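You operate a simulated robot arm through the tools that you are given. There is no shell and no other tool.

You run a simulated robot arm. Do the job below in one go: nothing can be reset, and whatever is moved stays where it is left.

JOB
Wipe the oil spill off the dispatch bench, then slide the blue case over from the lift table.
Fine: pad back; turn the stop down for the slide. What is to be rubbed or washed off counts as gone when no trace of it is left.

The check looks at the end state, three seconds after you hand in, the way a careful person would. Anything else that was tipped, shoved, dropped, spilled or broken makes it a failure.

ROBOT AND FRAMES
A 6-joint arm with a two-finger gripper, fixed in place. Base frame: the origin is on the floor under the middle of its stand, x ahead of it, y to its left, z up; the work surface is at about z = 869. Lengths are in mm, angles in rad, forces in N, time in s.
It reaches about 1298 mm from its shoulder. Its first joint turns from -2.601 to 2.601 rad. Payload 1.57 kg.
The TCP is the grasp point between the finger pads, 21 mm short of the fingertips. In the tool frame z runs along the fingers and y along their closing line. The gripper opens to 70 mm; its body begins 50 mm behind the TCP.
Orientation is that of the tool frame in the base frame, as [roll, pitch, yaw] about the fixed x, y, z axes, in that order (R = Rz(yaw) Ry(pitch) Rx(roll)). With the fingers straight down and closing along the base's y, the tool's x points along the base's -x, its y along +y and its z along -z.

CONTROLS
- The arm moves only by the tool move_arm. Its argument "commands" is a list that holds one entry, the list of rows, each a list of 7 numbers: the turn, a rotation vector about the tool's x, y, z in units of 5 degrees (1.0 is 5 degrees), then the shift along the tool's x, y, z in units of 20 mm (1.0 is 20 mm), then the gripper command, from -1 (fully open) to 1 (shut), values between in proportion. In form: [[[ax, ay, az, x, y, z, claw], ...]]. A call has 1 to 20 rows; each row shifts and turns the commanded pose from where the row before left it, along the tool's axes as they then stand. A call with a number of a shift or a turn outside -1 to 1 is refused whole. Each row takes 0.2 s and may step no farther than 50 mm and 0.15 rad from the row before; otherwise, or with a gripper value out of range, the whole call is refused. Where a pose cannot be reached the arm comes as near as it can. A force on the tool above 40 N (or 10 N above the force at the start of the call, whichever is more), or a blocked arm, ends the call early, and 0.2 s more pass. The fingers move at their own pace (about 64.8 mm/s each) and stop on an object; they squeeze with about 21 N. The grip force told is the motor's: it shows also when the fingers shut on nothing. Time passes only in rows, and 0.2 s behind the last, so rows that do not move let the fingers close. The reply holds the time, the measured pose of the TCP, the force on the tool along the base axes, the opening and the grip force, in the units named above and with some noise, with the torque about the TCP (base axes, N m) and any sound that the robot's microphone picked up, and new pictures: "views" is both (left out), scene, wrist or none.
- Cameras (640 x 400 px; columns grow to the right, rows downward): "scene" is fixed at [44.3, -519.1, 1449.3]; the picture's right is [-0.20, -0.98, 0.00], its down [-0.62, 0.12, -0.78] and it looks along [0.76, -0.15, -0.63] (base axes); focal length 354 px, centre (320, 200). "wrist" rides on the gripper at [79, 4, -81] in the tool frame; the picture's right is [-0.05, 1.00, 0.00], its down [-0.67, -0.04, -0.74] and it looks along [-0.74, -0.04, 0.67] (tool axes); focal length 256 px, centre (320, 200). There is no depth. A picture from a camera that has moved, and an enlarged one, comes with that camera's place and axes in the base frame and with its lens. The place of the scene camera against the robot may be out by one fixed shift of up to 25 mm in any direction.
- raise_lower(by): slides the trunk up (or, below 0, down) by that many mm; the arm rides with it, the base frame stays. It gives what a move gives, with no picture.
- zoom(camera, box): a new picture of the part [left, top, right, bottom] of that camera's present view, enlarged. It takes no simulated time.
- sign_off(): hands the job in; it is judged then, once.

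Nothing tells you positions but the pictures and the camera data. Unless the task says otherwise, let go and move clear before handing in.

The tools are called after ">>>" as a command line: name --argument value ..., lists and objects as JSON in quotes. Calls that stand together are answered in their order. move_arm: Moves the arm, as the interface text tells. Its arguments: {"type":"object","properties":{"commands":{"type":"array","items":{"type":"array","items":{"type":"array","items":{"type":"number"}}}},"views":{"type":"string","enum":["both","scene","wrist","none"]}},"required":["commands"]} The other tools are called the same way: raise_lower (by) moves the trunk up or down; zoom (camera, box) takes an enlarged picture of a part of a camera's view; sign_off () hands the job in.

At the start:

```text
clock: 0.0
eef_pos: [702.8, -337.7, 1108.2]
tool_rot: [-3.141, 0.002, 3.141]
ft_force: [-0.6, 0.5, 0.5]
wrist_torque: [-0.04, -0.02, 0.02]
opening: 69.8
gripper_force: 0.1
trunk travel left (down, up): [-790.0, 180.0]
```

scene: 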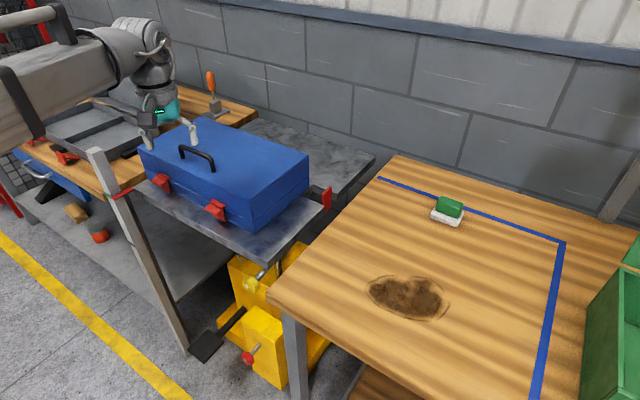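
wrist: 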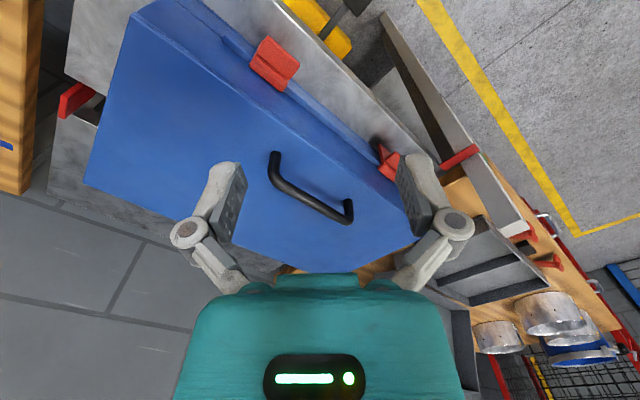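

I see a blue case on a lift table, a wooden dispatch bench to the right with a brown oil spill, a green/white pad, and a red stop on the lift table edge. I'll enlarge the views to see the details before moving.

>>> zoom --camera "scene" --box '[120, 100, 380, 262]'

>>> zoom --camera "scene" --box '[340, 150, 640, 338]'

>>> zoom --camera "scene" --box '[180, 230, 380, 400]'

>>> zoom --camera "scene" --box '[0, 0, 260, 260]'

>>> zoom --camera "wrist" --box '[0, 0, 480, 280]'

```text
2.46 times, centred on (250, 181) of scene
camera zoom: at [44.3, -519.1, 1449.3], right [-0.2, -0.98, 0.0], down [-0.62, 0.12, -0.78], along [0.76, -0.15, -0.63], focal length 872 px, centre (492, 247)
```

zoom: 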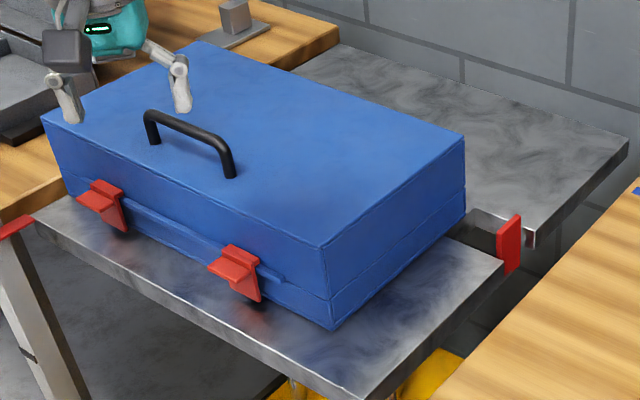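

```text
2.13 times, centred on (490, 244) of scene
camera zoom: at [44.3, -519.1, 1449.3], right [-0.2, -0.98, 0.0], down [-0.62, 0.12, -0.78], along [0.76, -0.15, -0.63], focal length 754 px, centre (-42, 106)
```

zoom: 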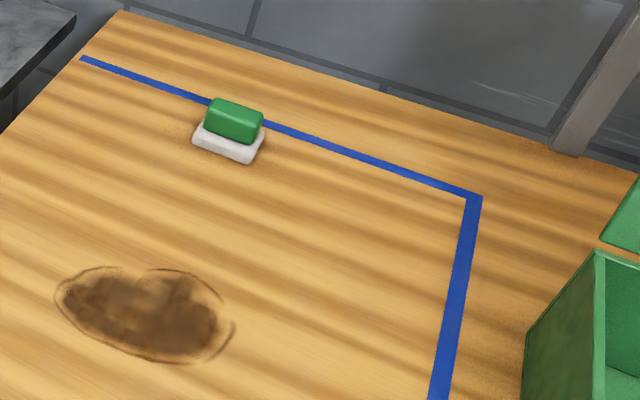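

```text
2.35 times, centred on (280, 315) of scene
camera zoom: at [44.3, -519.1, 1449.3], right [-0.2, -0.98, 0.0], down [-0.62, 0.12, -0.78], along [0.76, -0.15, -0.63], focal length 833 px, centre (414, -71)
```

zoom: 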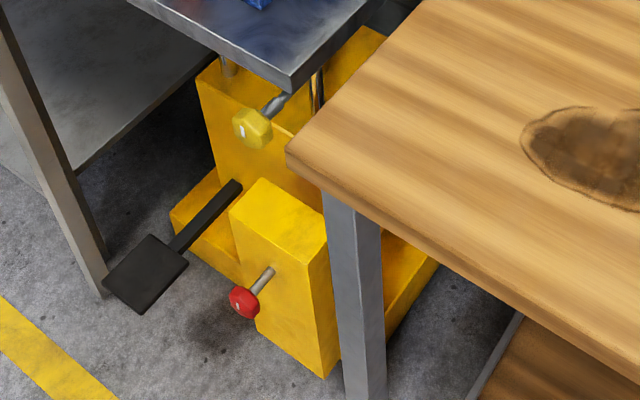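

```text
1.54 times, centred on (130, 130) of scene
camera zoom: at [44.3, -519.1, 1449.3], right [-0.2, -0.98, 0.0], down [-0.62, 0.12, -0.78], along [0.76, -0.15, -0.63], focal length 545 px, centre (612, 308)
```

zoom: 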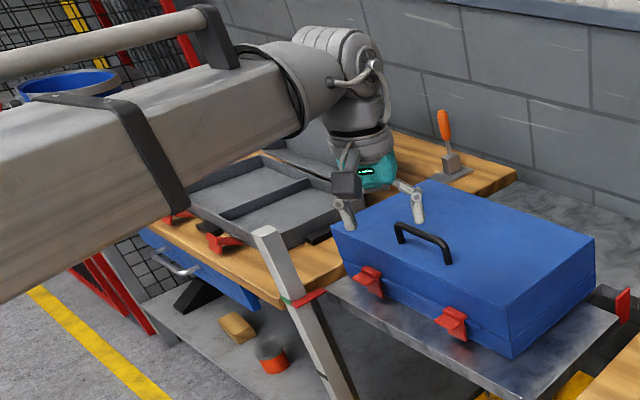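

```text
1.33 times, centred on (240, 140) of wrist
camera zoom: at [622.5, -332.0, 1189.7], right [0.05, 1.0, 0.0], down [0.66, -0.03, 0.75], along [0.75, -0.04, -0.67], focal length 341 px, centre (427, 280)
```

zoom: 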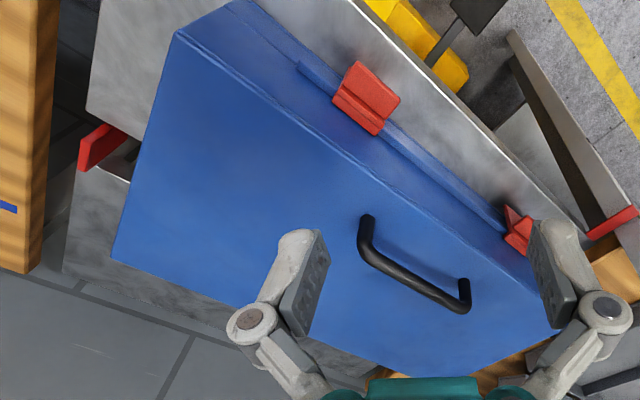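

The bench is turned about 45° to the base. I read the spill near (416, -767), the pad near (617, -945), and the stop near (724, -671) at the lift table's edge. I'll move the wrist camera over, staying high, for a close look at the stop, the gap and the heights.

>>> move_arm --commands '[[[0, 0, 0, 0.365, -0.956, 0, -1], [0, 0, 0, 0.365, -0.956, 0, -1], [0, 0, 0, 0.365, -0.956, 0, -1], [0, 0, 0, 0.365, -0.956, 0, -1], [0, 0, 0, 0.365, -0.956, 0, -1], [0, 0, 0, 0.365, -0.956, 0, -1], [0, 0, 0, 0.365, -0.956, 0, -1], [0, 0, 0, 0.365, -0.956, 0, -1], [0, 0, 0, 0.365, -0.956, 0, -1], [0, 0, 0, 0.365, -0.956, 0, -1], [0, 0, 0, 0.365, -0.956, 0, -1], [0, 0, 0, 0.365, -0.956, 0, -1], [0, 0, 0, 0.365, -0.956, 0, -1], [0, 0, 0, 0.365, -0.956, 0, -1], [0, 0, 0, 0.365, -0.956, 0, -1], [0, 0, 0, 0.365, -0.956, 0, -1], [0, 0, 0, 0.365, -0.956, 0, -1]]]' --views "both"

```text
clock: 3.6
eef_pos: [578.7, -659.6, 1109.1]
tool_rot: [-3.14, 0.002, -3.141]
ft_force: [-0.1, -0.3, 0.0]
wrist_torque: [0.01, -0.02, -0.01]
opening: 69.9
gripper_force: 0.0
trunk travel left (down, up): [-790.0, 180.0]
camera wrist: at [498.0, -655.7, 1189.7], right [0.05, 1.0, 0.0], down [0.66, -0.03, 0.75], along [0.75, -0.04, -0.67], focal length 256 px, centre (320, 200)
```

scene: 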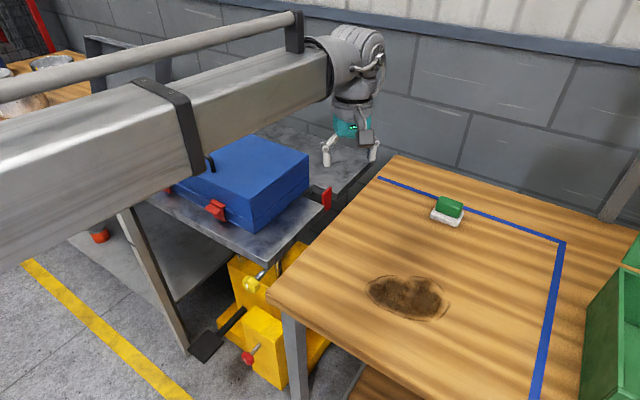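
wrist: 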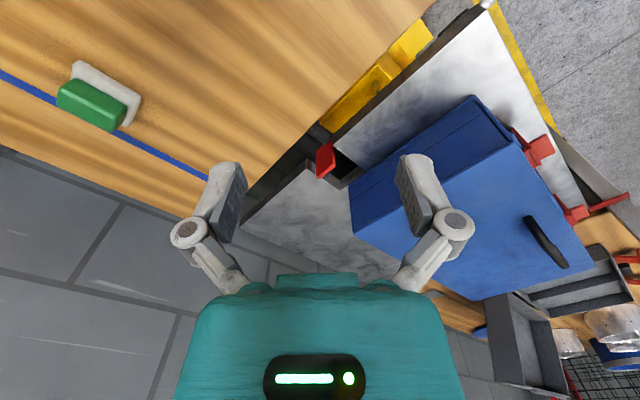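

The arm is now above the gap between lift table and bench, and the stop is visible in the wrist view. I'll enlarge it.

>>> zoom --camera "wrist" --box '[240, 90, 440, 215]'

>>> zoom --camera "wrist" --box '[20, 40, 180, 140]'

>>> zoom --camera "scene" --box '[270, 150, 390, 225]'

```text
3.20 times, centred on (340, 152) of wrist
camera zoom: at [498.0, -655.7, 1189.7], right [0.05, 1.0, 0.0], down [0.66, -0.03, 0.75], along [0.75, -0.04, -0.67], focal length 819 px, centre (256, 352)
```

zoom: 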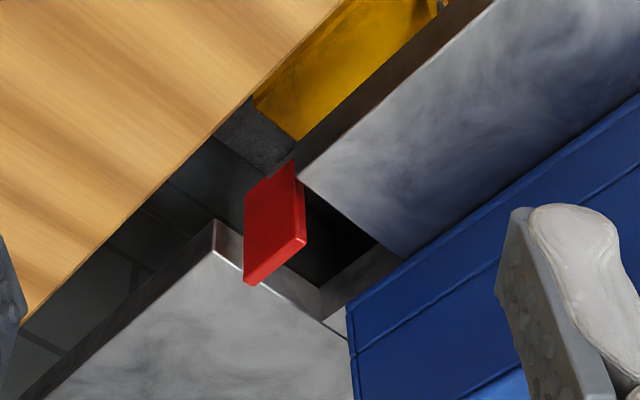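

```text
4.00 times, centred on (100, 90) of wrist
camera zoom: at [498.0, -655.7, 1189.7], right [0.05, 1.0, 0.0], down [0.66, -0.03, 0.75], along [0.75, -0.04, -0.67], focal length 1024 px, centre (1200, 640)
```

zoom: 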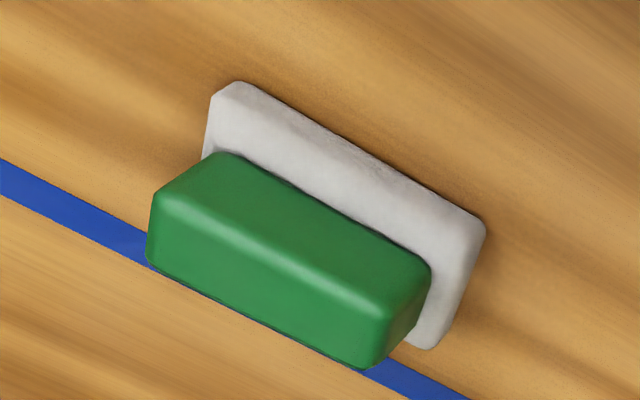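

```text
5.33 times, centred on (330, 188) of scene
camera zoom: at [44.3, -519.1, 1449.3], right [-0.2, -0.98, 0.0], down [-0.62, 0.12, -0.78], along [0.76, -0.15, -0.63], focal length 1889 px, centre (267, 267)
```

zoom: 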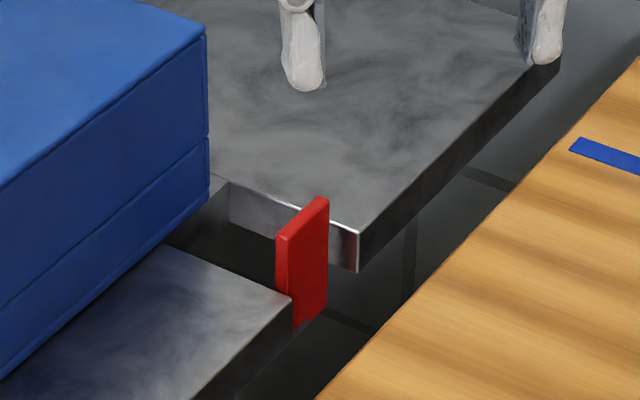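

The stop is a red plate standing in a notch in the lift table's edge. I'll turn the gripper 45° so it lines up with the bench and look at the stop and the gap from the bench side.

>>> move_arm --commands '[[[0, 0, -1, -0.78, -0.684, 0.5, -1], [0, 0, -1, 0, 0, 0, -1], [0, 0, -1, 0, 0, 0, -1], [0, 0, -1, 0, 0, 0, -1], [0, 0, -1, 0, 0, 0, -1], [0, 0, -1, 0, 0, 0, -1], [0, 0, -1, 0, 0, 0, -1], [0, 0, -1, 0, 0, 0, -1], [0, 0, -1, 0, 0, 0, -1], [0, 0, 0, 0, 0, 0, -1]]]' --views "wrist"

```text
clock: 5.8
eef_pos: [594.2, -673.5, 1108.6]
tool_rot: [-3.14, -0.001, -2.354]
ft_force: [0.0, 0.2, 0.4]
wrist_torque: [-0.01, -0.02, 0.0]
opening: 70.1
gripper_force: 0.1
out of reach, approached as far as the arm can: row 1
trunk travel left (down, up): [-790.0, 180.0]
camera wrist: at [534.4, -727.5, 1189.9], right [-0.67, 0.74, 0.0], down [0.49, 0.45, 0.75], along [0.55, 0.5, -0.67], focal length 256 px, centre (320, 200)
```

wrist: 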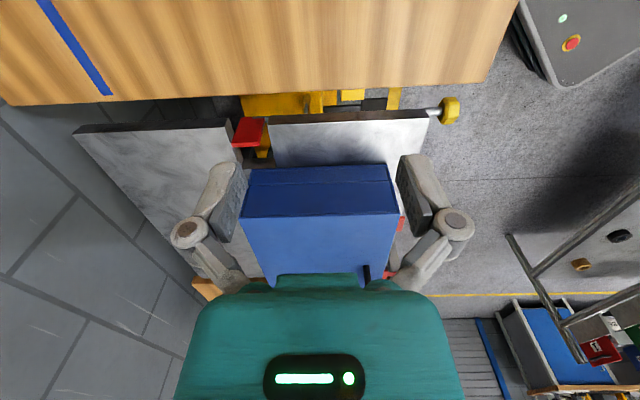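

The arm seems unable to go lower at this trunk height, so I'll use the trunk for height. First I'll enlarge this view of the stop and the gap.

>>> zoom --camera "wrist" --box '[200, 80, 360, 180]'

>>> zoom --camera "wrist" --box '[60, 60, 500, 335]'

```text
4.00 times, centred on (280, 130) of wrist
camera zoom: at [534.4, -727.5, 1189.9], right [-0.67, 0.74, 0.0], down [0.49, 0.45, 0.75], along [0.55, 0.5, -0.67], focal length 1024 px, centre (480, 480)
```

zoom: 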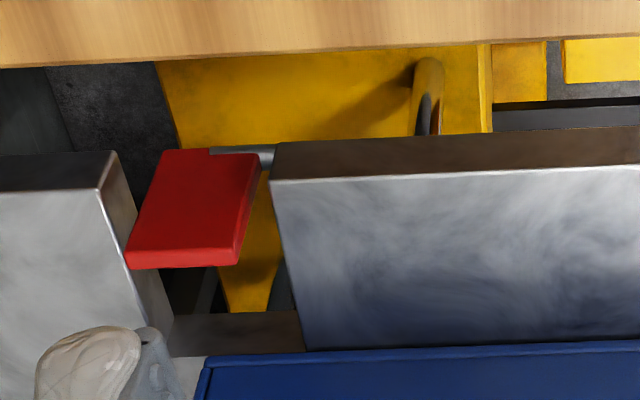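

```text
1.45 times, centred on (280, 198) of wrist
camera zoom: at [534.4, -727.5, 1189.9], right [-0.67, 0.74, 0.0], down [0.49, 0.45, 0.75], along [0.55, 0.5, -0.67], focal length 372 px, centre (378, 204)
```

zoom: 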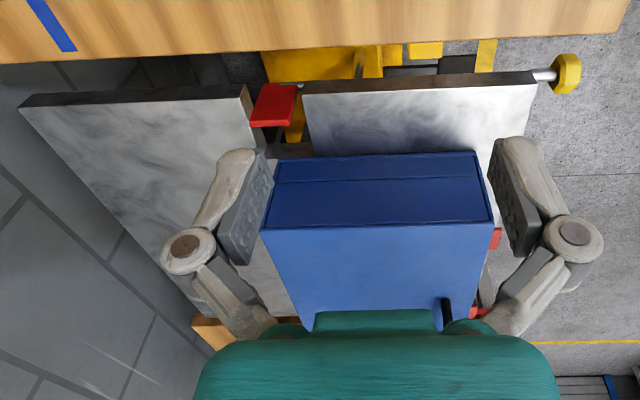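

A rod runs from the foot of the stop to a yellow knob at the lift table's near edge, so the knob probably turns the stop. I'll lower the trunk 150 mm over free bench to see the stop closer and compare the lift and bench heights.

>>> raise_lower --by -150

>>> move_arm --commands '[[[0, 0, 0, 0, 0, 0, -1]]]' --views "both"

```text
clock: 7.5
eef_pos: [593.7, -673.8, 958.2]
tool_rot: [-3.14, 0.0, -2.356]
ft_force: [0.3, -0.2, 0.7]
wrist_torque: [-0.02, 0.01, 0.02]
opening: 70.2
gripper_force: 0.1
trunk travel left (down, up): [-640.0, 330.0]
```

```text
clock: 8.0
eef_pos: [594.9, -675.1, 959.5]
tool_rot: [-3.141, -0.002, -2.356]
ft_force: [0.2, 0.2, -0.2]
wrist_torque: [-0.02, -0.01, -0.04]
opening: 69.9
gripper_force: 0.0
trunk travel left (down, up): [-640.0, 330.0]
camera wrist: at [534.2, -727.4, 1039.9], right [-0.67, 0.74, 0.0], down [0.49, 0.45, 0.75], along [0.56, 0.5, -0.67], focal length 256 px, centre (320, 200)
```

scene: 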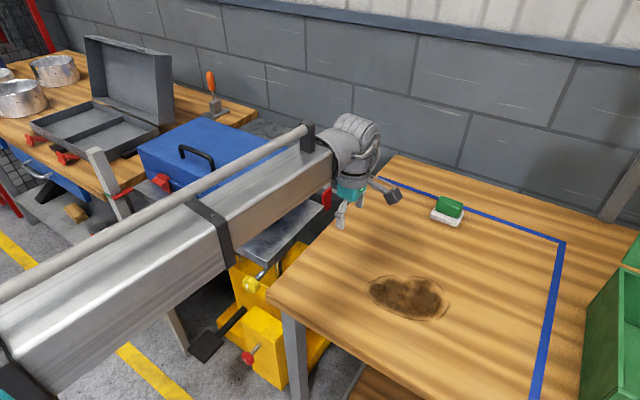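
wrist: 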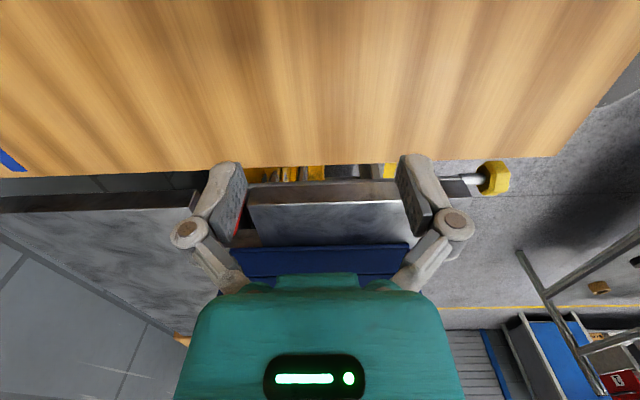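

>>> zoom --camera "wrist" --box '[180, 130, 440, 292]'

>>> zoom --camera "wrist" --box '[400, 130, 560, 230]'

>>> zoom --camera "scene" --box '[200, 180, 350, 274]'

>>> zoom --camera "scene" --box '[200, 250, 330, 331]'

```text
2.46 times, centred on (310, 211) of wrist
camera zoom: at [534.2, -727.4, 1039.9], right [-0.67, 0.74, 0.0], down [0.49, 0.45, 0.75], along [0.56, 0.5, -0.67], focal length 630 px, centre (345, 173)
```

zoom: 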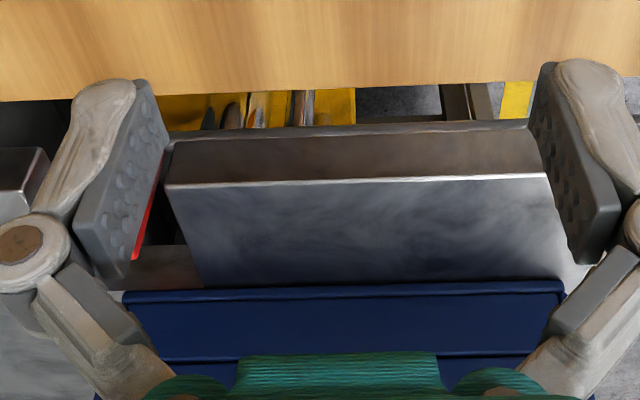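

```text
4.00 times, centred on (480, 180) of wrist
camera zoom: at [534.2, -727.4, 1039.9], right [-0.67, 0.74, 0.0], down [0.49, 0.45, 0.75], along [0.56, 0.5, -0.67], focal length 1024 px, centre (-320, 280)
```

zoom: 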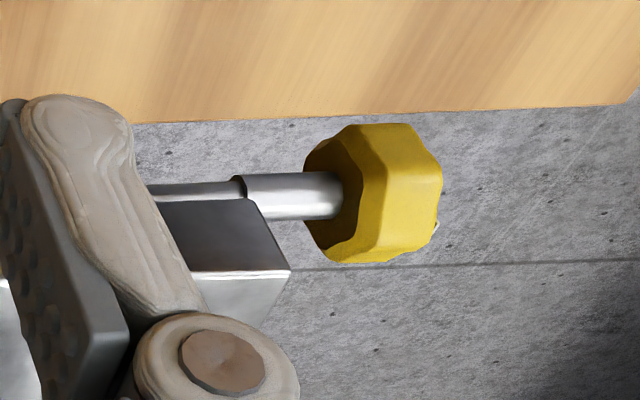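

```text
4.26 times, centred on (275, 227) of scene
camera zoom: at [44.3, -519.1, 1449.3], right [-0.2, -0.98, 0.0], down [-0.62, 0.12, -0.78], along [0.76, -0.15, -0.63], focal length 1507 px, centre (512, 85)
```

zoom: 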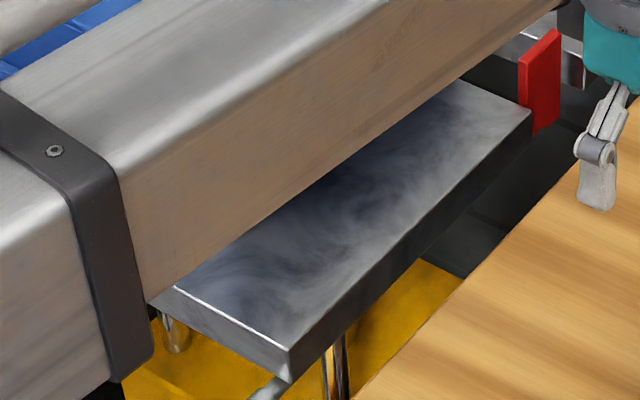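

```text
4.92 times, centred on (265, 290) of scene
camera zoom: at [44.3, -519.1, 1449.3], right [-0.2, -0.98, 0.0], down [-0.62, 0.12, -0.78], along [0.76, -0.15, -0.63], focal length 1744 px, centre (591, -246)
```

zoom: 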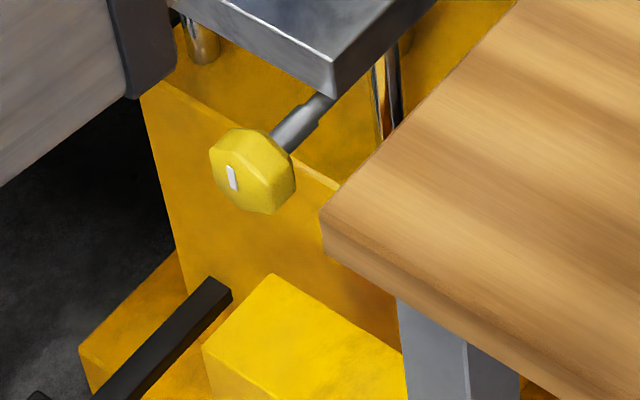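

By triangulation, the lift and bench tops are within about a centimetre of each other. The knob is near (550, -448, 829), on the same rod as the stop. The wiping comes first, so I'll move above the pad and look at it.

>>> move_arm --commands '[[[0, 0, 0, 0.7, -0.94, 0, -1], [0, 0, 0, 0.7, -0.94, 0, -1], [0, 0, 0, 0.7, -0.94, 0, -1], [0, 0, 0, 0.7, -0.94, 0, -1], [0, 0, 0, 0.7, -0.94, 0, -1], [0, 0, 0, 0.7, -0.94, 0, -1], [0, 0, 0, 0.7, -0.94, 0, -1], [0, 0, 0, 0.7, -0.94, 0, -1], [0, 0, 0, 0.7, -0.94, 0, -1], [0, 0, 0, 0.7, -0.94, 0, -1], [0, 0, 0, 0, 0, 0, -1]]]' --views "both"

```text
clock: 10.3
eef_pos: [628.5, -908.4, 958.5]
tool_rot: [-3.141, -0.001, -2.356]
ft_force: [0.5, -0.3, -0.9]
wrist_torque: [0.01, 0.0, -0.01]
opening: 69.9
gripper_force: 0.0
trunk travel left (down, up): [-640.0, 330.0]
camera wrist: at [568.4, -961.6, 1039.7], right [-0.67, 0.74, 0.0], down [0.49, 0.45, 0.75], along [0.56, 0.5, -0.67], focal length 256 px, centre (320, 200)
```

scene: 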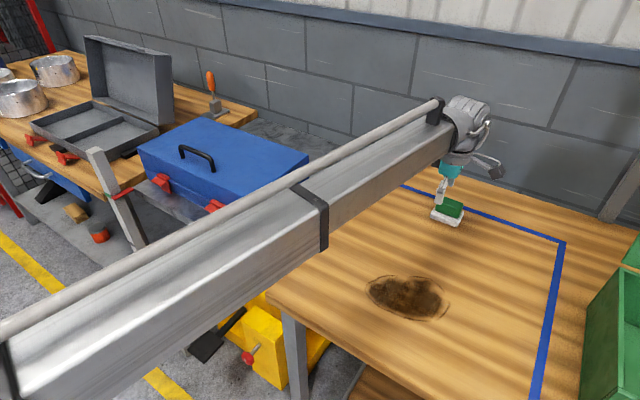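
wrist: 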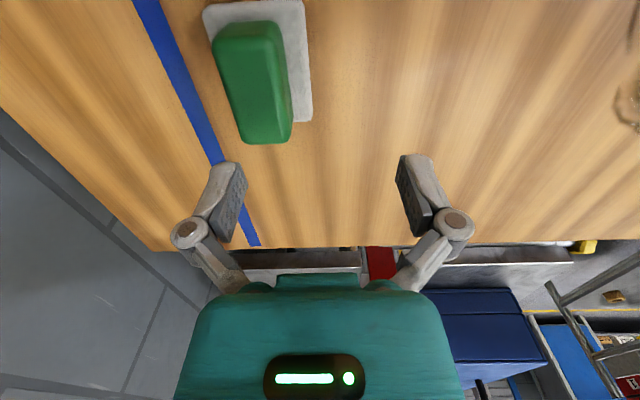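

The pad is just ahead of the gripper, a little to its left in the wrist view. I'll enlarge it to get the block's outline.

>>> zoom --camera "wrist" --box '[160, 0, 400, 150]'

>>> zoom --camera "scene" --box '[410, 170, 500, 226]'

```text
2.67 times, centred on (280, 75) of wrist
camera zoom: at [568.4, -961.6, 1039.7], right [-0.67, 0.74, 0.0], down [0.49, 0.45, 0.75], along [0.56, 0.5, -0.67], focal length 683 px, centre (427, 533)
```

zoom: 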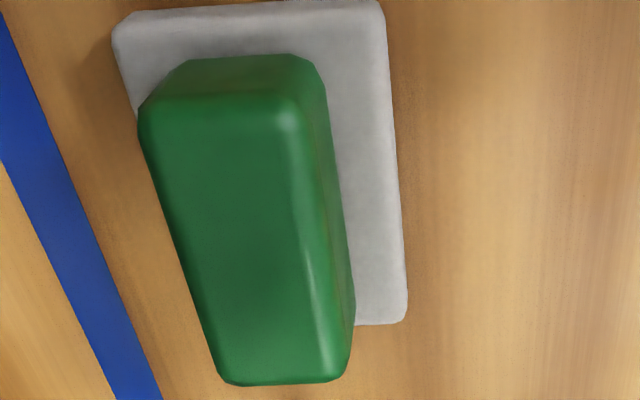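

```text
7.11 times, centred on (455, 198) of scene
camera zoom: at [44.3, -519.1, 1449.3], right [-0.2, -0.98, 0.0], down [-0.62, 0.12, -0.78], along [0.76, -0.15, -0.63], focal length 2519 px, centre (-640, 214)
```

zoom: 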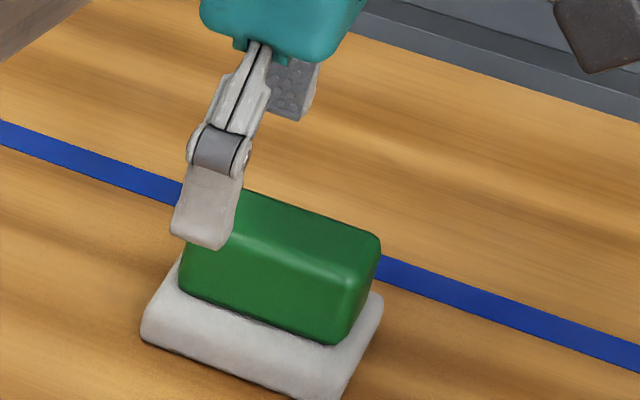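

The green grip block's top is about 53 × 27 mm, aligned with the tool. Its centre is about 18 mm along tool x and -32 mm along tool y from the TCP. I'll centre over it and test lowering with the arm.

>>> move_arm --commands '[[[0, 0, 0, 0.46, -0.81, 0, -1], [0, 0, 0, 0.46, -0.81, 0, -1], [0, 0, 0, 0, 0, 0.5, -1], [0, 0, 0, 0, 0, 0, -1]]]' --views "wrist"

```text
clock: 11.3
eef_pos: [637.6, -942.7, 957.7]
tool_rot: [-3.14, 0.0, -2.356]
ft_force: [0.6, 0.9, 0.2]
wrist_torque: [0.0, -0.02, -0.04]
opening: 70.1
gripper_force: 0.0
out of reach, approached as far as the arm can: row 3
trunk travel left (down, up): [-640.0, 330.0]
camera wrist: at [577.4, -995.7, 1039.9], right [-0.67, 0.74, 0.0], down [0.49, 0.45, 0.75], along [0.56, 0.5, -0.67], focal length 256 px, centre (320, 200)
```

wrist: 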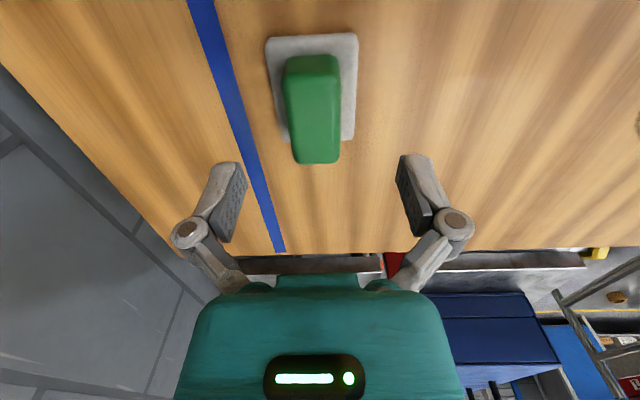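

The arm is at its lower limit relative to the trunk. I'll raise the arm a little and lower the trunk, which leaves room to move down.

>>> move_arm --commands '[[[0, 0, 0, 0, 0, -1, -1], [0, 0, 0, 0, 0, -1, -1], [0, 0, 0, 0, 0, -1, -1], [0, 0, 0, 0, 0, -1, -1], [0, 0, 0, 0, 0, 0, -1]]]' --views "none"

>>> raise_lower --by -100

>>> move_arm --commands '[[[0, 0, 0, 0, 0, 0, -1]]]' --views "both"

```text
clock: 12.6
eef_pos: [637.5, -941.6, 959.5]
tool_rot: [-3.14, -0.001, -2.356]
ft_force: [-0.3, -0.5, 0.1]
wrist_torque: [0.0, 0.0, -0.05]
opening: 70.0
gripper_force: 0.0
out of reach, approached as far as the arm can: row 1, 2, 3, 4
trunk travel left (down, up): [-640.0, 330.0]
```

```text
clock: 13.7
eef_pos: [635.9, -941.1, 868.1]
tool_rot: [-3.131, -0.002, -2.356]
ft_force: [-0.8, 3.6, 38.9]
wrist_torque: [0.13, 0.06, -0.06]
opening: 70.7
gripper_force: 0.4
trunk travel left (down, up): [-544.0, 426.0]
stopped: the force on the tool passed its limit at 53 N (the readings are from after the stop); the commanded pose is now the measured one
```

```text
clock: 14.1
eef_pos: [635.3, -942.0, 866.9]
tool_rot: [-3.133, -0.001, -2.357]
ft_force: [-1.2, 3.3, 40.2]
wrist_torque: [0.18, 0.12, 0.02]
opening: 70.8
gripper_force: 0.4
trunk travel left (down, up): [-544.0, 426.0]
camera wrist: at [575.5, -993.6, 949.4], right [-0.67, 0.74, -0.01], down [0.49, 0.45, 0.74], along [0.56, 0.49, -0.67], focal length 256 px, centre (320, 200)
```

scene: 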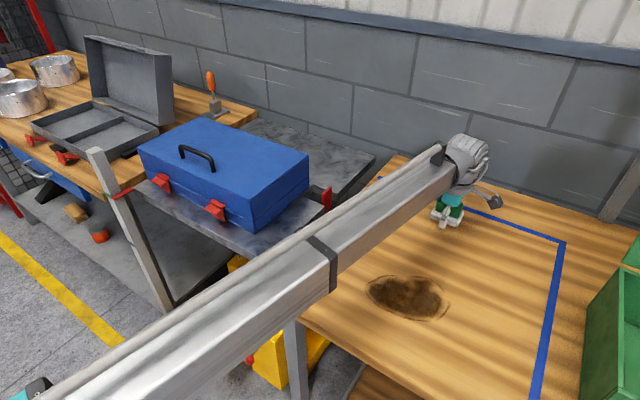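
wrist: 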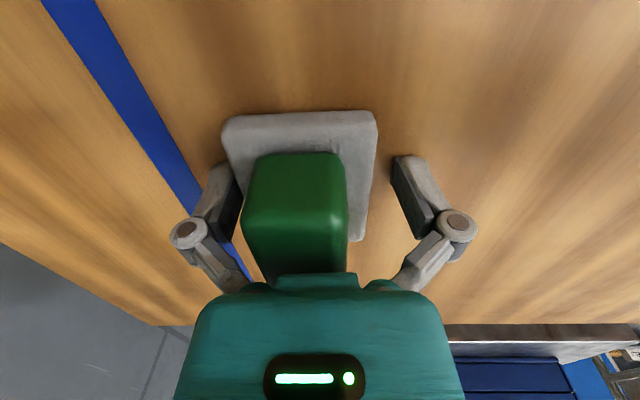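

I misjudged that. The arm can't change height on its own, only the trunk can, so lowering it pressed the gripper palm onto the pad's grip block. Nothing looks displaced. I'll back off upward at once and check.

>>> raise_lower --by 42

>>> move_arm --commands '[[[0, 0, 0, 0, 0, 0, -1]]]' --views "both"

```text
clock: 15.0
eef_pos: [638.0, -944.3, 905.3]
tool_rot: [-3.134, -0.001, -2.356]
ft_force: [0.8, 0.1, -1.0]
wrist_torque: [0.0, -0.03, 0.01]
opening: 69.8
gripper_force: 0.1
trunk travel left (down, up): [-586.0, 384.0]
```

```text
clock: 15.4
eef_pos: [637.8, -943.5, 902.8]
tool_rot: [-3.135, -0.001, -2.356]
ft_force: [0.3, 0.6, 0.4]
wrist_torque: [0.0, -0.01, 0.0]
opening: 70.1
gripper_force: 0.1
trunk travel left (down, up): [-586.0, 384.0]
camera wrist: at [577.9, -996.9, 985.7], right [-0.67, 0.74, -0.01], down [0.49, 0.45, 0.74], along [0.56, 0.49, -0.67], focal length 256 px, centre (320, 200)
```

scene: 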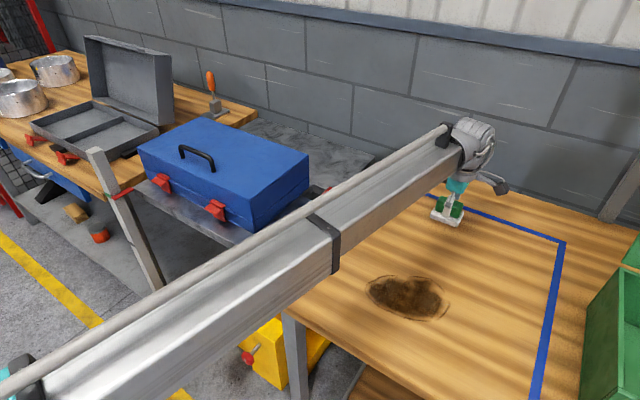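
wrist: 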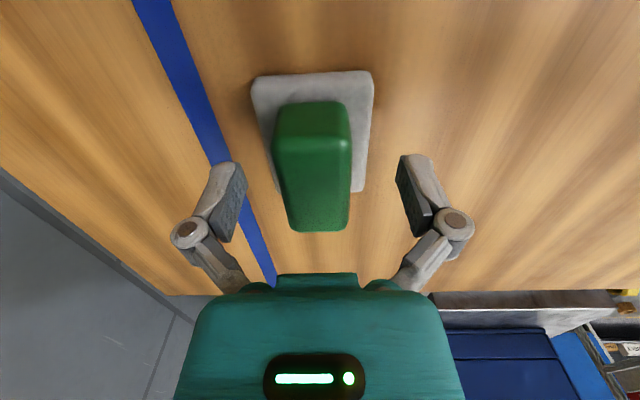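

The force is back to zero and the pad is where it was. I'll remove the small tilt, centre on the block, raise slightly so the tips clear the white base, and then grip.

>>> raise_lower --by 8

>>> move_arm --commands '[[[-0.08, 0, 0, 0.2, -0.165, 0, -1], [0, 0, 0, 0, 0, 0, -1]]]' --views "both"

```text
clock: 15.9
eef_pos: [637.9, -943.3, 912.5]
tool_rot: [-3.136, -0.001, -2.356]
ft_force: [0.6, -0.6, -0.5]
wrist_torque: [-0.04, -0.02, 0.04]
opening: 70.3
gripper_force: 0.2
trunk travel left (down, up): [-594.0, 376.0]
```

```text
clock: 16.6
eef_pos: [636.5, -946.5, 912.8]
tool_rot: [3.141, -0.001, -2.356]
ft_force: [-0.1, -0.2, 0.6]
wrist_torque: [0.0, -0.03, -0.03]
opening: 70.1
gripper_force: 0.0
out of reach, approached as far as the arm can: row 1
trunk travel left (down, up): [-594.0, 376.0]
camera wrist: at [575.8, -999.0, 993.8], right [-0.67, 0.74, 0.0], down [0.5, 0.45, 0.74], along [0.55, 0.5, -0.67], focal length 256 px, centre (320, 200)
```

scene: 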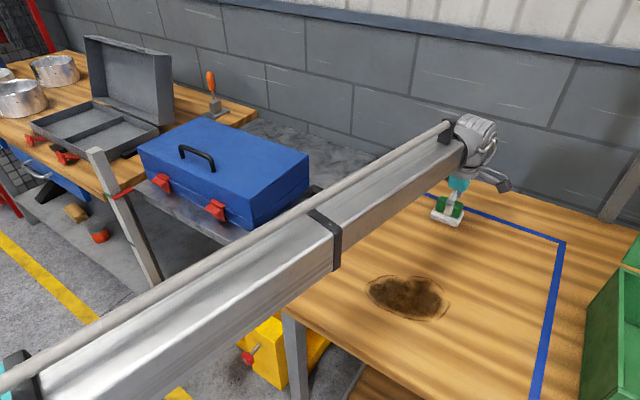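
wrist: 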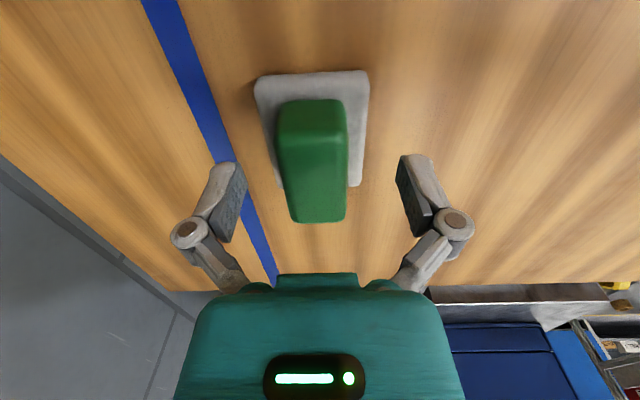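

I'll zoom in to check the lateral centring before closing.

>>> zoom --camera "wrist" --box '[200, 50, 440, 250]'

>>> zoom --camera "scene" --box '[410, 170, 490, 235]'

```text
2.00 times, centred on (320, 150) of wrist
camera zoom: at [575.8, -999.0, 993.8], right [-0.67, 0.74, 0.0], down [0.5, 0.45, 0.74], along [0.55, 0.5, -0.67], focal length 512 px, centre (320, 300)
```

zoom: 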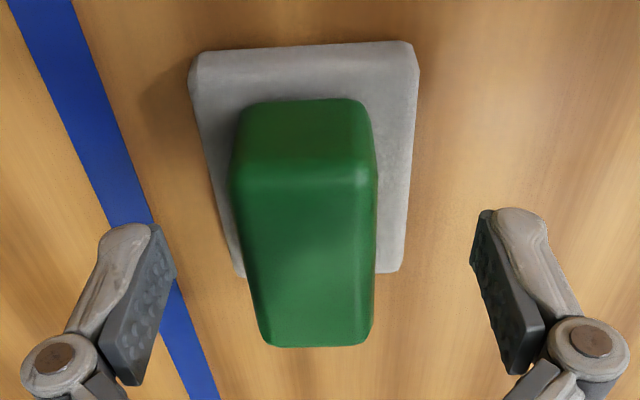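

```text
6.15 times, centred on (450, 202) of scene
camera zoom: at [44.3, -519.1, 1449.3], right [-0.2, -0.98, 0.0], down [-0.62, 0.12, -0.78], along [0.76, -0.15, -0.63], focal length 2180 px, centre (-480, 185)
```

zoom: 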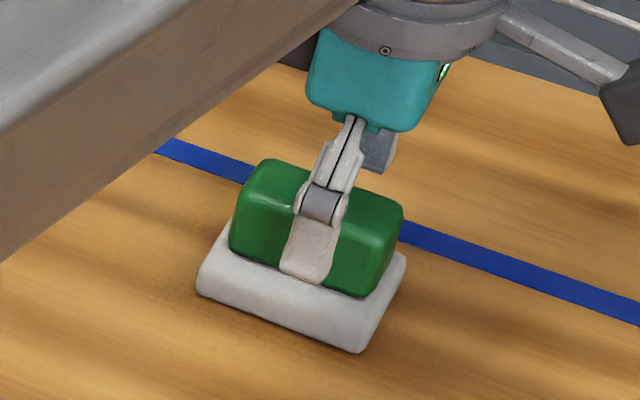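

The block is about 1.5 mm off centre laterally. I'll correct that and close the gripper on it.

>>> move_arm --commands '[[[0, 0, 0, 0, -0.075, 0, -1], [0, 0, 0, 0, 0, 0, -0.3], [0, 0, 0, 0, 0, 0, 0.2], [0, 0, 0, 0, 0, 0, 1], [0, 0, 0, 0, 0, 0, 1], [0, 0, 0, 0, 0, 0, 1], [0, 0, 0, 0, 0, 0, 1]]]' --views "both"

```text
clock: 18.1
eef_pos: [634.5, -945.3, 912.5]
tool_rot: [-3.141, -0.001, -2.358]
ft_force: [0.6, -0.4, 2.3]
wrist_torque: [-0.02, -0.03, 0.01]
opening: 31.2
gripper_force: 21.4
trunk travel left (down, up): [-594.0, 376.0]
camera wrist: at [575.7, -998.9, 994.0], right [-0.67, 0.74, 0.0], down [0.5, 0.45, 0.74], along [0.55, 0.5, -0.67], focal length 256 px, centre (320, 200)
```

scene: 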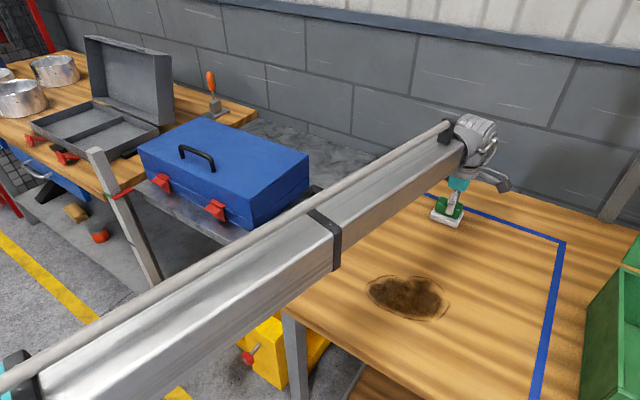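
wrist: 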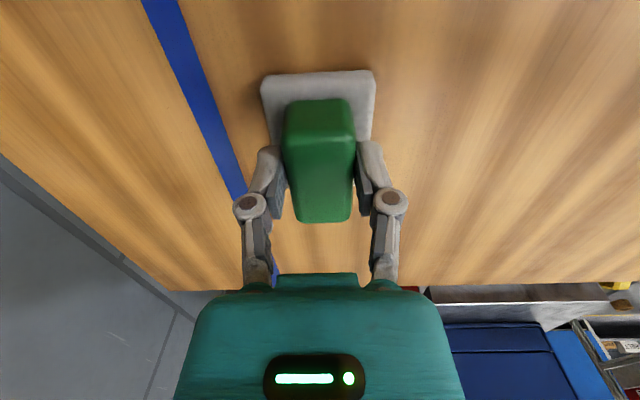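

The pad is gripped with the opening at 31 mm, and I've noted this spot, TCP about (635.5, -945.8, 912.6), for putting it back. I'll lift it 50 mm with the trunk, then move beside the spill and look.

>>> raise_lower --by 50

>>> move_arm --commands '[[[0, 0, 0, 0.2, 0.95, 0, 1], [0, 0, 0, 0.2, 0.95, 0, 1], [0, 0, 0, 0.2, 0.95, 0, 1], [0, 0, 0, 0.2, 0.95, 0, 1], [0, 0, 0, 0.2, 0.95, 0, 1], [0, 0, 0, 0.2, 0.95, 0, 1], [0, 0, 0, 0.2, 0.95, 0, 1], [0, 0, 0, 0.2, 0.95, 0, 1], [0, 0, 0, 0.2, 0.95, 0, 1], [0, 0, 0, 0.2, 0.95, 0, 1], [0, 0, 0, 0, 0, 0, 1]]]' --views "both"

```text
clock: 19.1
eef_pos: [636.3, -945.4, 962.4]
tool_rot: [3.141, 0.001, -2.356]
ft_force: [0.3, -0.4, -0.4]
wrist_torque: [-0.02, -0.04, 0.0]
opening: 0.1
gripper_force: 20.5
trunk travel left (down, up): [-644.0, 326.0]
```

```text
clock: 21.5
eef_pos: [471.5, -838.3, 961.5]
tool_rot: [-3.14, -0.001, -2.356]
ft_force: [-0.4, 0.1, 0.5]
wrist_torque: [0.02, 0.02, 0.01]
opening: 0.1
gripper_force: 21.1
trunk travel left (down, up): [-644.0, 326.0]
camera wrist: at [411.5, -892.7, 1043.9], right [-0.67, 0.74, 0.0], down [0.5, 0.45, 0.74], along [0.55, 0.5, -0.67], focal length 256 px, centre (320, 200)
```

scene: 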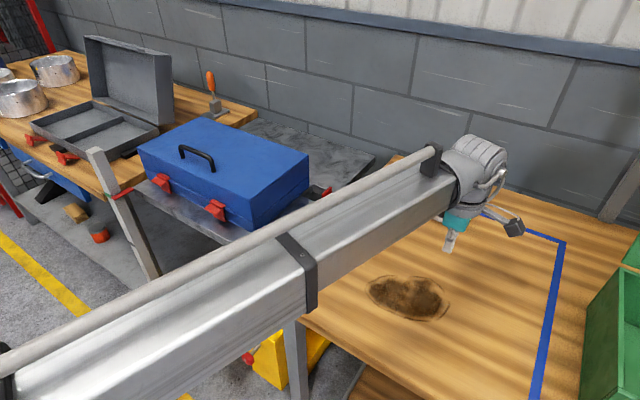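
wrist: 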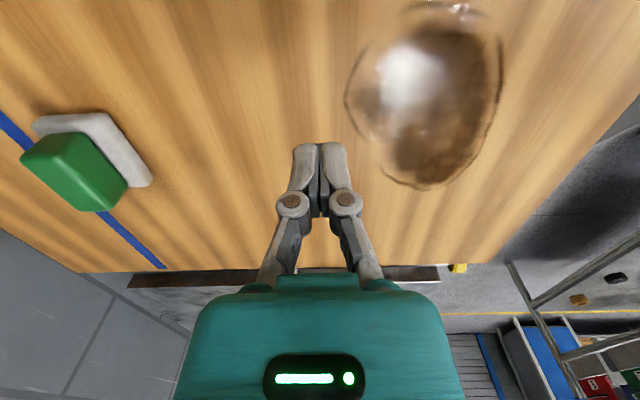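

The pad slipped out as I lifted, because the grip was too near the block's rounded top. It is still standing at its place, so I'll check it closely and look at the spill's outline too.

>>> zoom --camera "wrist" --box '[0, 80, 200, 290]'

>>> zoom --camera "wrist" --box '[320, 0, 560, 200]'

>>> zoom --camera "scene" --box '[340, 150, 600, 320]'

```text
1.90 times, centred on (100, 185) of wrist
camera zoom: at [411.5, -892.7, 1043.9], right [-0.67, 0.74, 0.0], down [0.5, 0.45, 0.74], along [0.55, 0.5, -0.67], focal length 488 px, centre (739, 229)
```

zoom: 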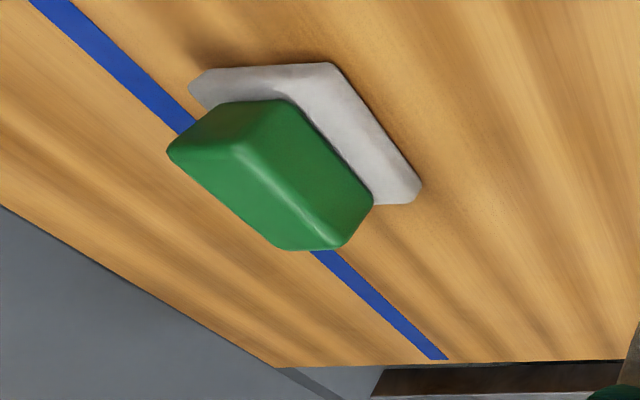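

```text
2.00 times, centred on (440, 100) of wrist
camera zoom: at [411.5, -892.7, 1043.9], right [-0.67, 0.74, 0.0], down [0.5, 0.45, 0.74], along [0.55, 0.5, -0.67], focal length 512 px, centre (80, 400)
```

zoom: 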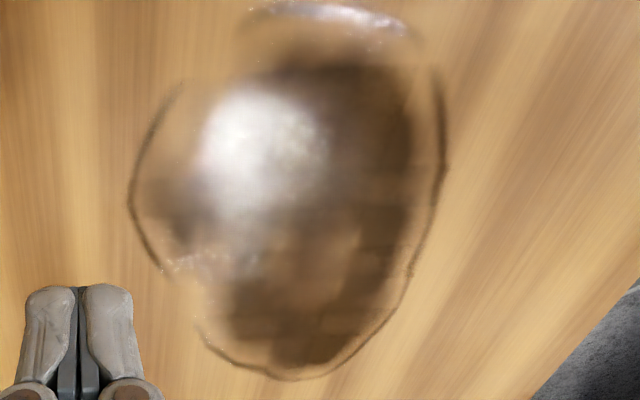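

```text
2.35 times, centred on (470, 235) of scene
camera zoom: at [44.3, -519.1, 1449.3], right [-0.2, -0.98, 0.0], down [-0.62, 0.12, -0.78], along [0.76, -0.15, -0.63], focal length 833 px, centre (-33, 118)
```

zoom: 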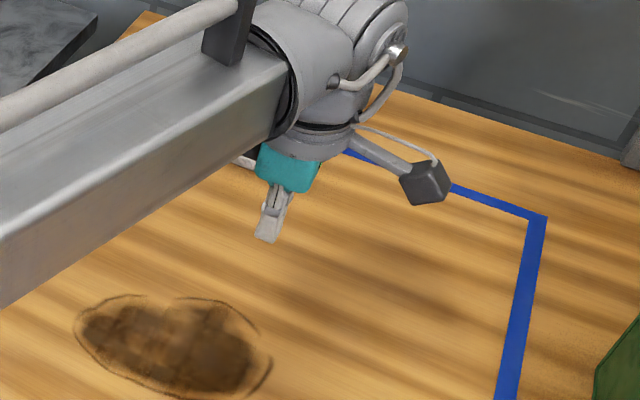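

The pad hasn't moved or turned. I put the spill at roughly 146 to 303 mm along the bench direction and 800 to 908 mm across it. I'll go back over the pad with open fingers and take a deeper grip.

>>> move_arm --commands '[[[0, 0, 0, 0, 0, 0, -1], [0, 0, 0, -0.2, -0.95, 0, -1], [0, 0, 0, -0.2, -0.95, 0, -1], [0, 0, 0, -0.2, -0.95, 0, -1], [0, 0, 0, -0.2, -0.95, 0, -1], [0, 0, 0, -0.2, -0.95, 0, -1], [0, 0, 0, -0.2, -0.95, 0, -1], [0, 0, 0, -0.2, -0.95, 0, -1], [0, 0, 0, -0.2, -0.95, 0, -1], [0, 0, 0, -0.2, -0.95, 0, -1], [0, 0, 0, -0.2, -0.95, 0, -1], [0, 0, 0, 0, 0, 0, -1]]]' --views "both"

```text
clock: 24.1
eef_pos: [637.7, -945.7, 963.1]
tool_rot: [-3.138, -0.001, -2.356]
ft_force: [0.7, -0.5, -1.0]
wrist_torque: [0.01, 0.0, -0.04]
opening: 70.1
gripper_force: 0.2
trunk travel left (down, up): [-644.0, 326.0]
camera wrist: at [577.4, -998.4, 1043.7], right [-0.67, 0.74, 0.0], down [0.5, 0.45, 0.74], along [0.55, 0.5, -0.67], focal length 256 px, centre (320, 200)
```

scene: 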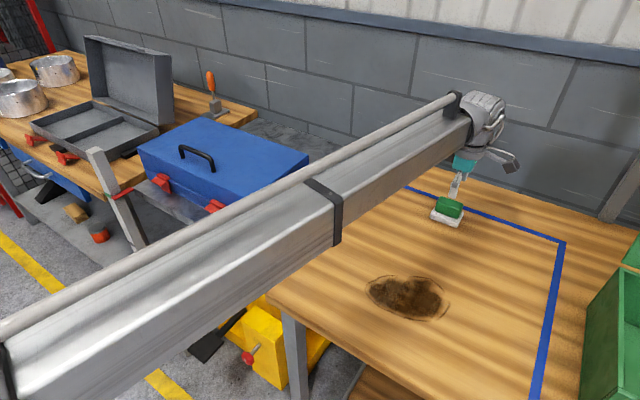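
wrist: 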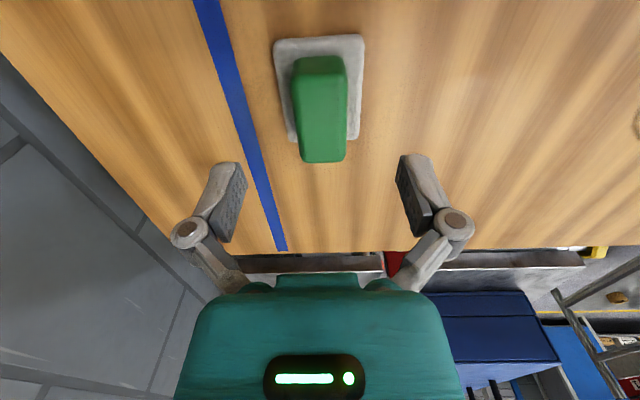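

The pad is in place. I'm lowering 61 mm for the deeper grip.

>>> raise_lower --by -61

```text
clock: 25.1
eef_pos: [635.7, -945.2, 901.5]
tool_rot: [-3.14, -0.003, -2.358]
ft_force: [0.3, 0.1, -0.2]
wrist_torque: [0.01, 0.01, -0.02]
opening: 69.9
gripper_force: 0.1
trunk travel left (down, up): [-583.0, 387.0]
```

>>> move_arm --commands '[[[0, 0, 0, 0, 0, 0, -0.3], [0, 0, 0, 0, 0, 0, 0.2], [0, 0, 0, 0, 0, 0, 1], [0, 0, 0, 0, 0, 0, 1], [0, 0, 0, 0, 0, 0, 1]]]' --views "both"

>>> zoom --camera "scene" --box '[410, 170, 490, 235]'

>>> zoom --camera "wrist" --box '[200, 50, 440, 250]'

```text
clock: 26.3
eef_pos: [636.5, -945.1, 901.4]
tool_rot: [-3.138, -0.002, -2.355]
ft_force: [-0.4, 0.2, 1.0]
wrist_torque: [0.0, 0.03, 0.04]
opening: 31.2
gripper_force: 21.2
trunk travel left (down, up): [-583.0, 387.0]
camera wrist: at [577.3, -998.3, 982.9], right [-0.67, 0.74, 0.0], down [0.5, 0.45, 0.74], along [0.55, 0.5, -0.67], focal length 256 px, centre (320, 200)
```

scene: 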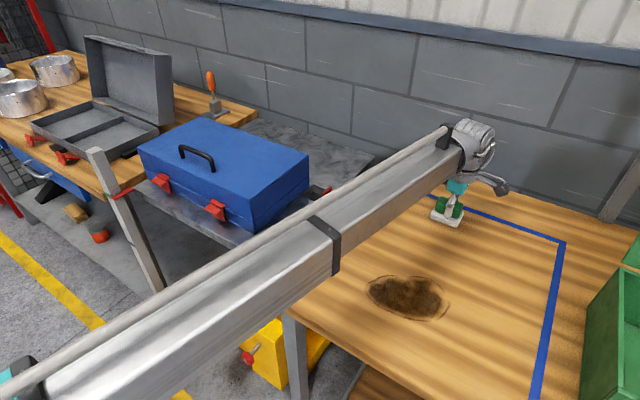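
wrist: 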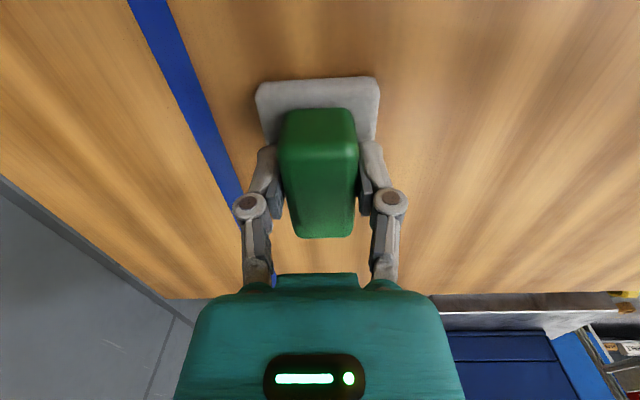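

```text
6.15 times, centred on (450, 202) of scene
camera zoom: at [44.3, -519.1, 1449.3], right [-0.2, -0.98, 0.0], down [-0.62, 0.12, -0.78], along [0.76, -0.15, -0.63], focal length 2180 px, centre (-480, 185)
```

zoom: 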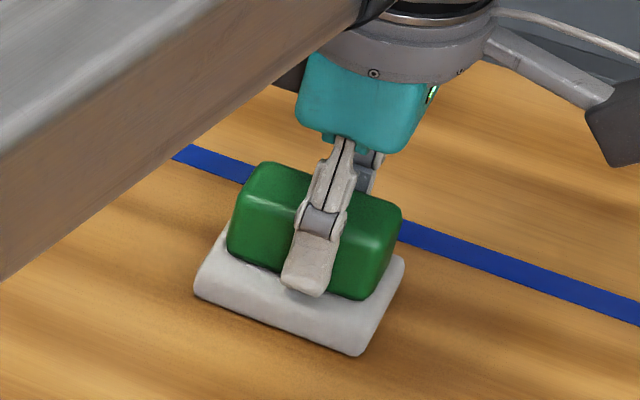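

```text
2.00 times, centred on (320, 150) of wrist
camera zoom: at [577.3, -998.3, 982.9], right [-0.67, 0.74, 0.0], down [0.5, 0.45, 0.74], along [0.55, 0.5, -0.67], focal length 512 px, centre (320, 300)
```

zoom: 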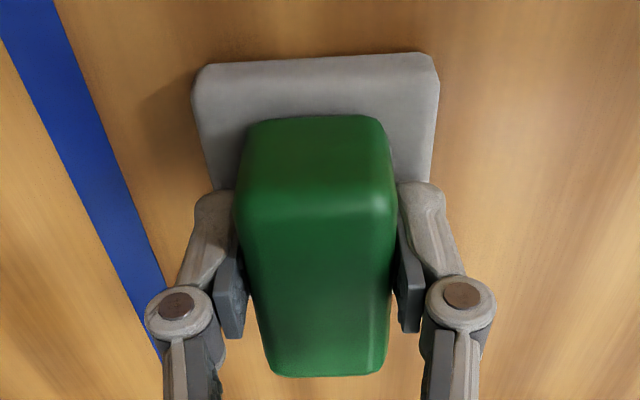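

The fingers now reach down to the base of the green block. I'll test the lift with a small raise.

>>> raise_lower --by 6

```text
clock: 26.8
eef_pos: [638.3, -944.1, 907.1]
tool_rot: [-3.138, -0.002, -2.357]
ft_force: [-0.5, 0.1, 0.4]
wrist_torque: [-0.01, 0.02, -0.01]
opening: 31.3
gripper_force: 21.1
trunk travel left (down, up): [-589.0, 381.0]
```

>>> zoom --camera "scene" --box '[410, 170, 490, 235]'

>>> zoom --camera "wrist" --box '[200, 50, 440, 250]'

```text
6.15 times, centred on (450, 202) of scene
camera zoom: at [44.3, -519.1, 1449.3], right [-0.2, -0.98, 0.0], down [-0.62, 0.12, -0.78], along [0.76, -0.15, -0.63], focal length 2180 px, centre (-480, 185)
```

zoom: 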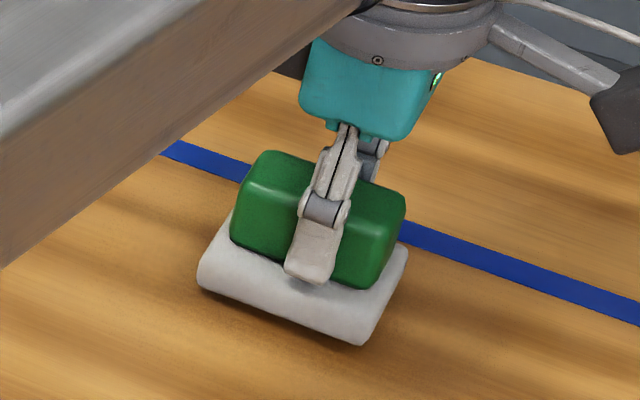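

```text
2.00 times, centred on (320, 150) of wrist
camera zoom: at [577.4, -998.4, 988.7], right [-0.67, 0.74, 0.0], down [0.5, 0.45, 0.74], along [0.55, 0.5, -0.67], focal length 512 px, centre (320, 300)
```

zoom: 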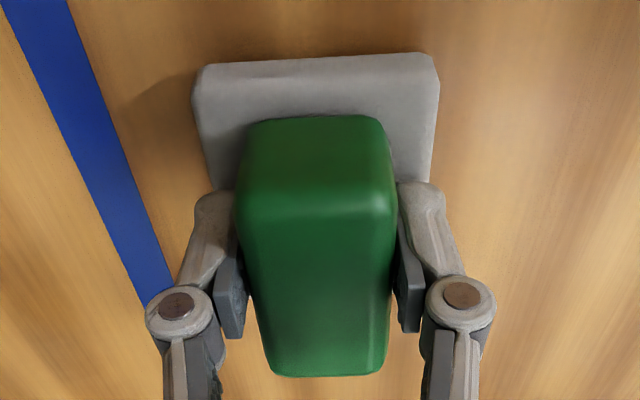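

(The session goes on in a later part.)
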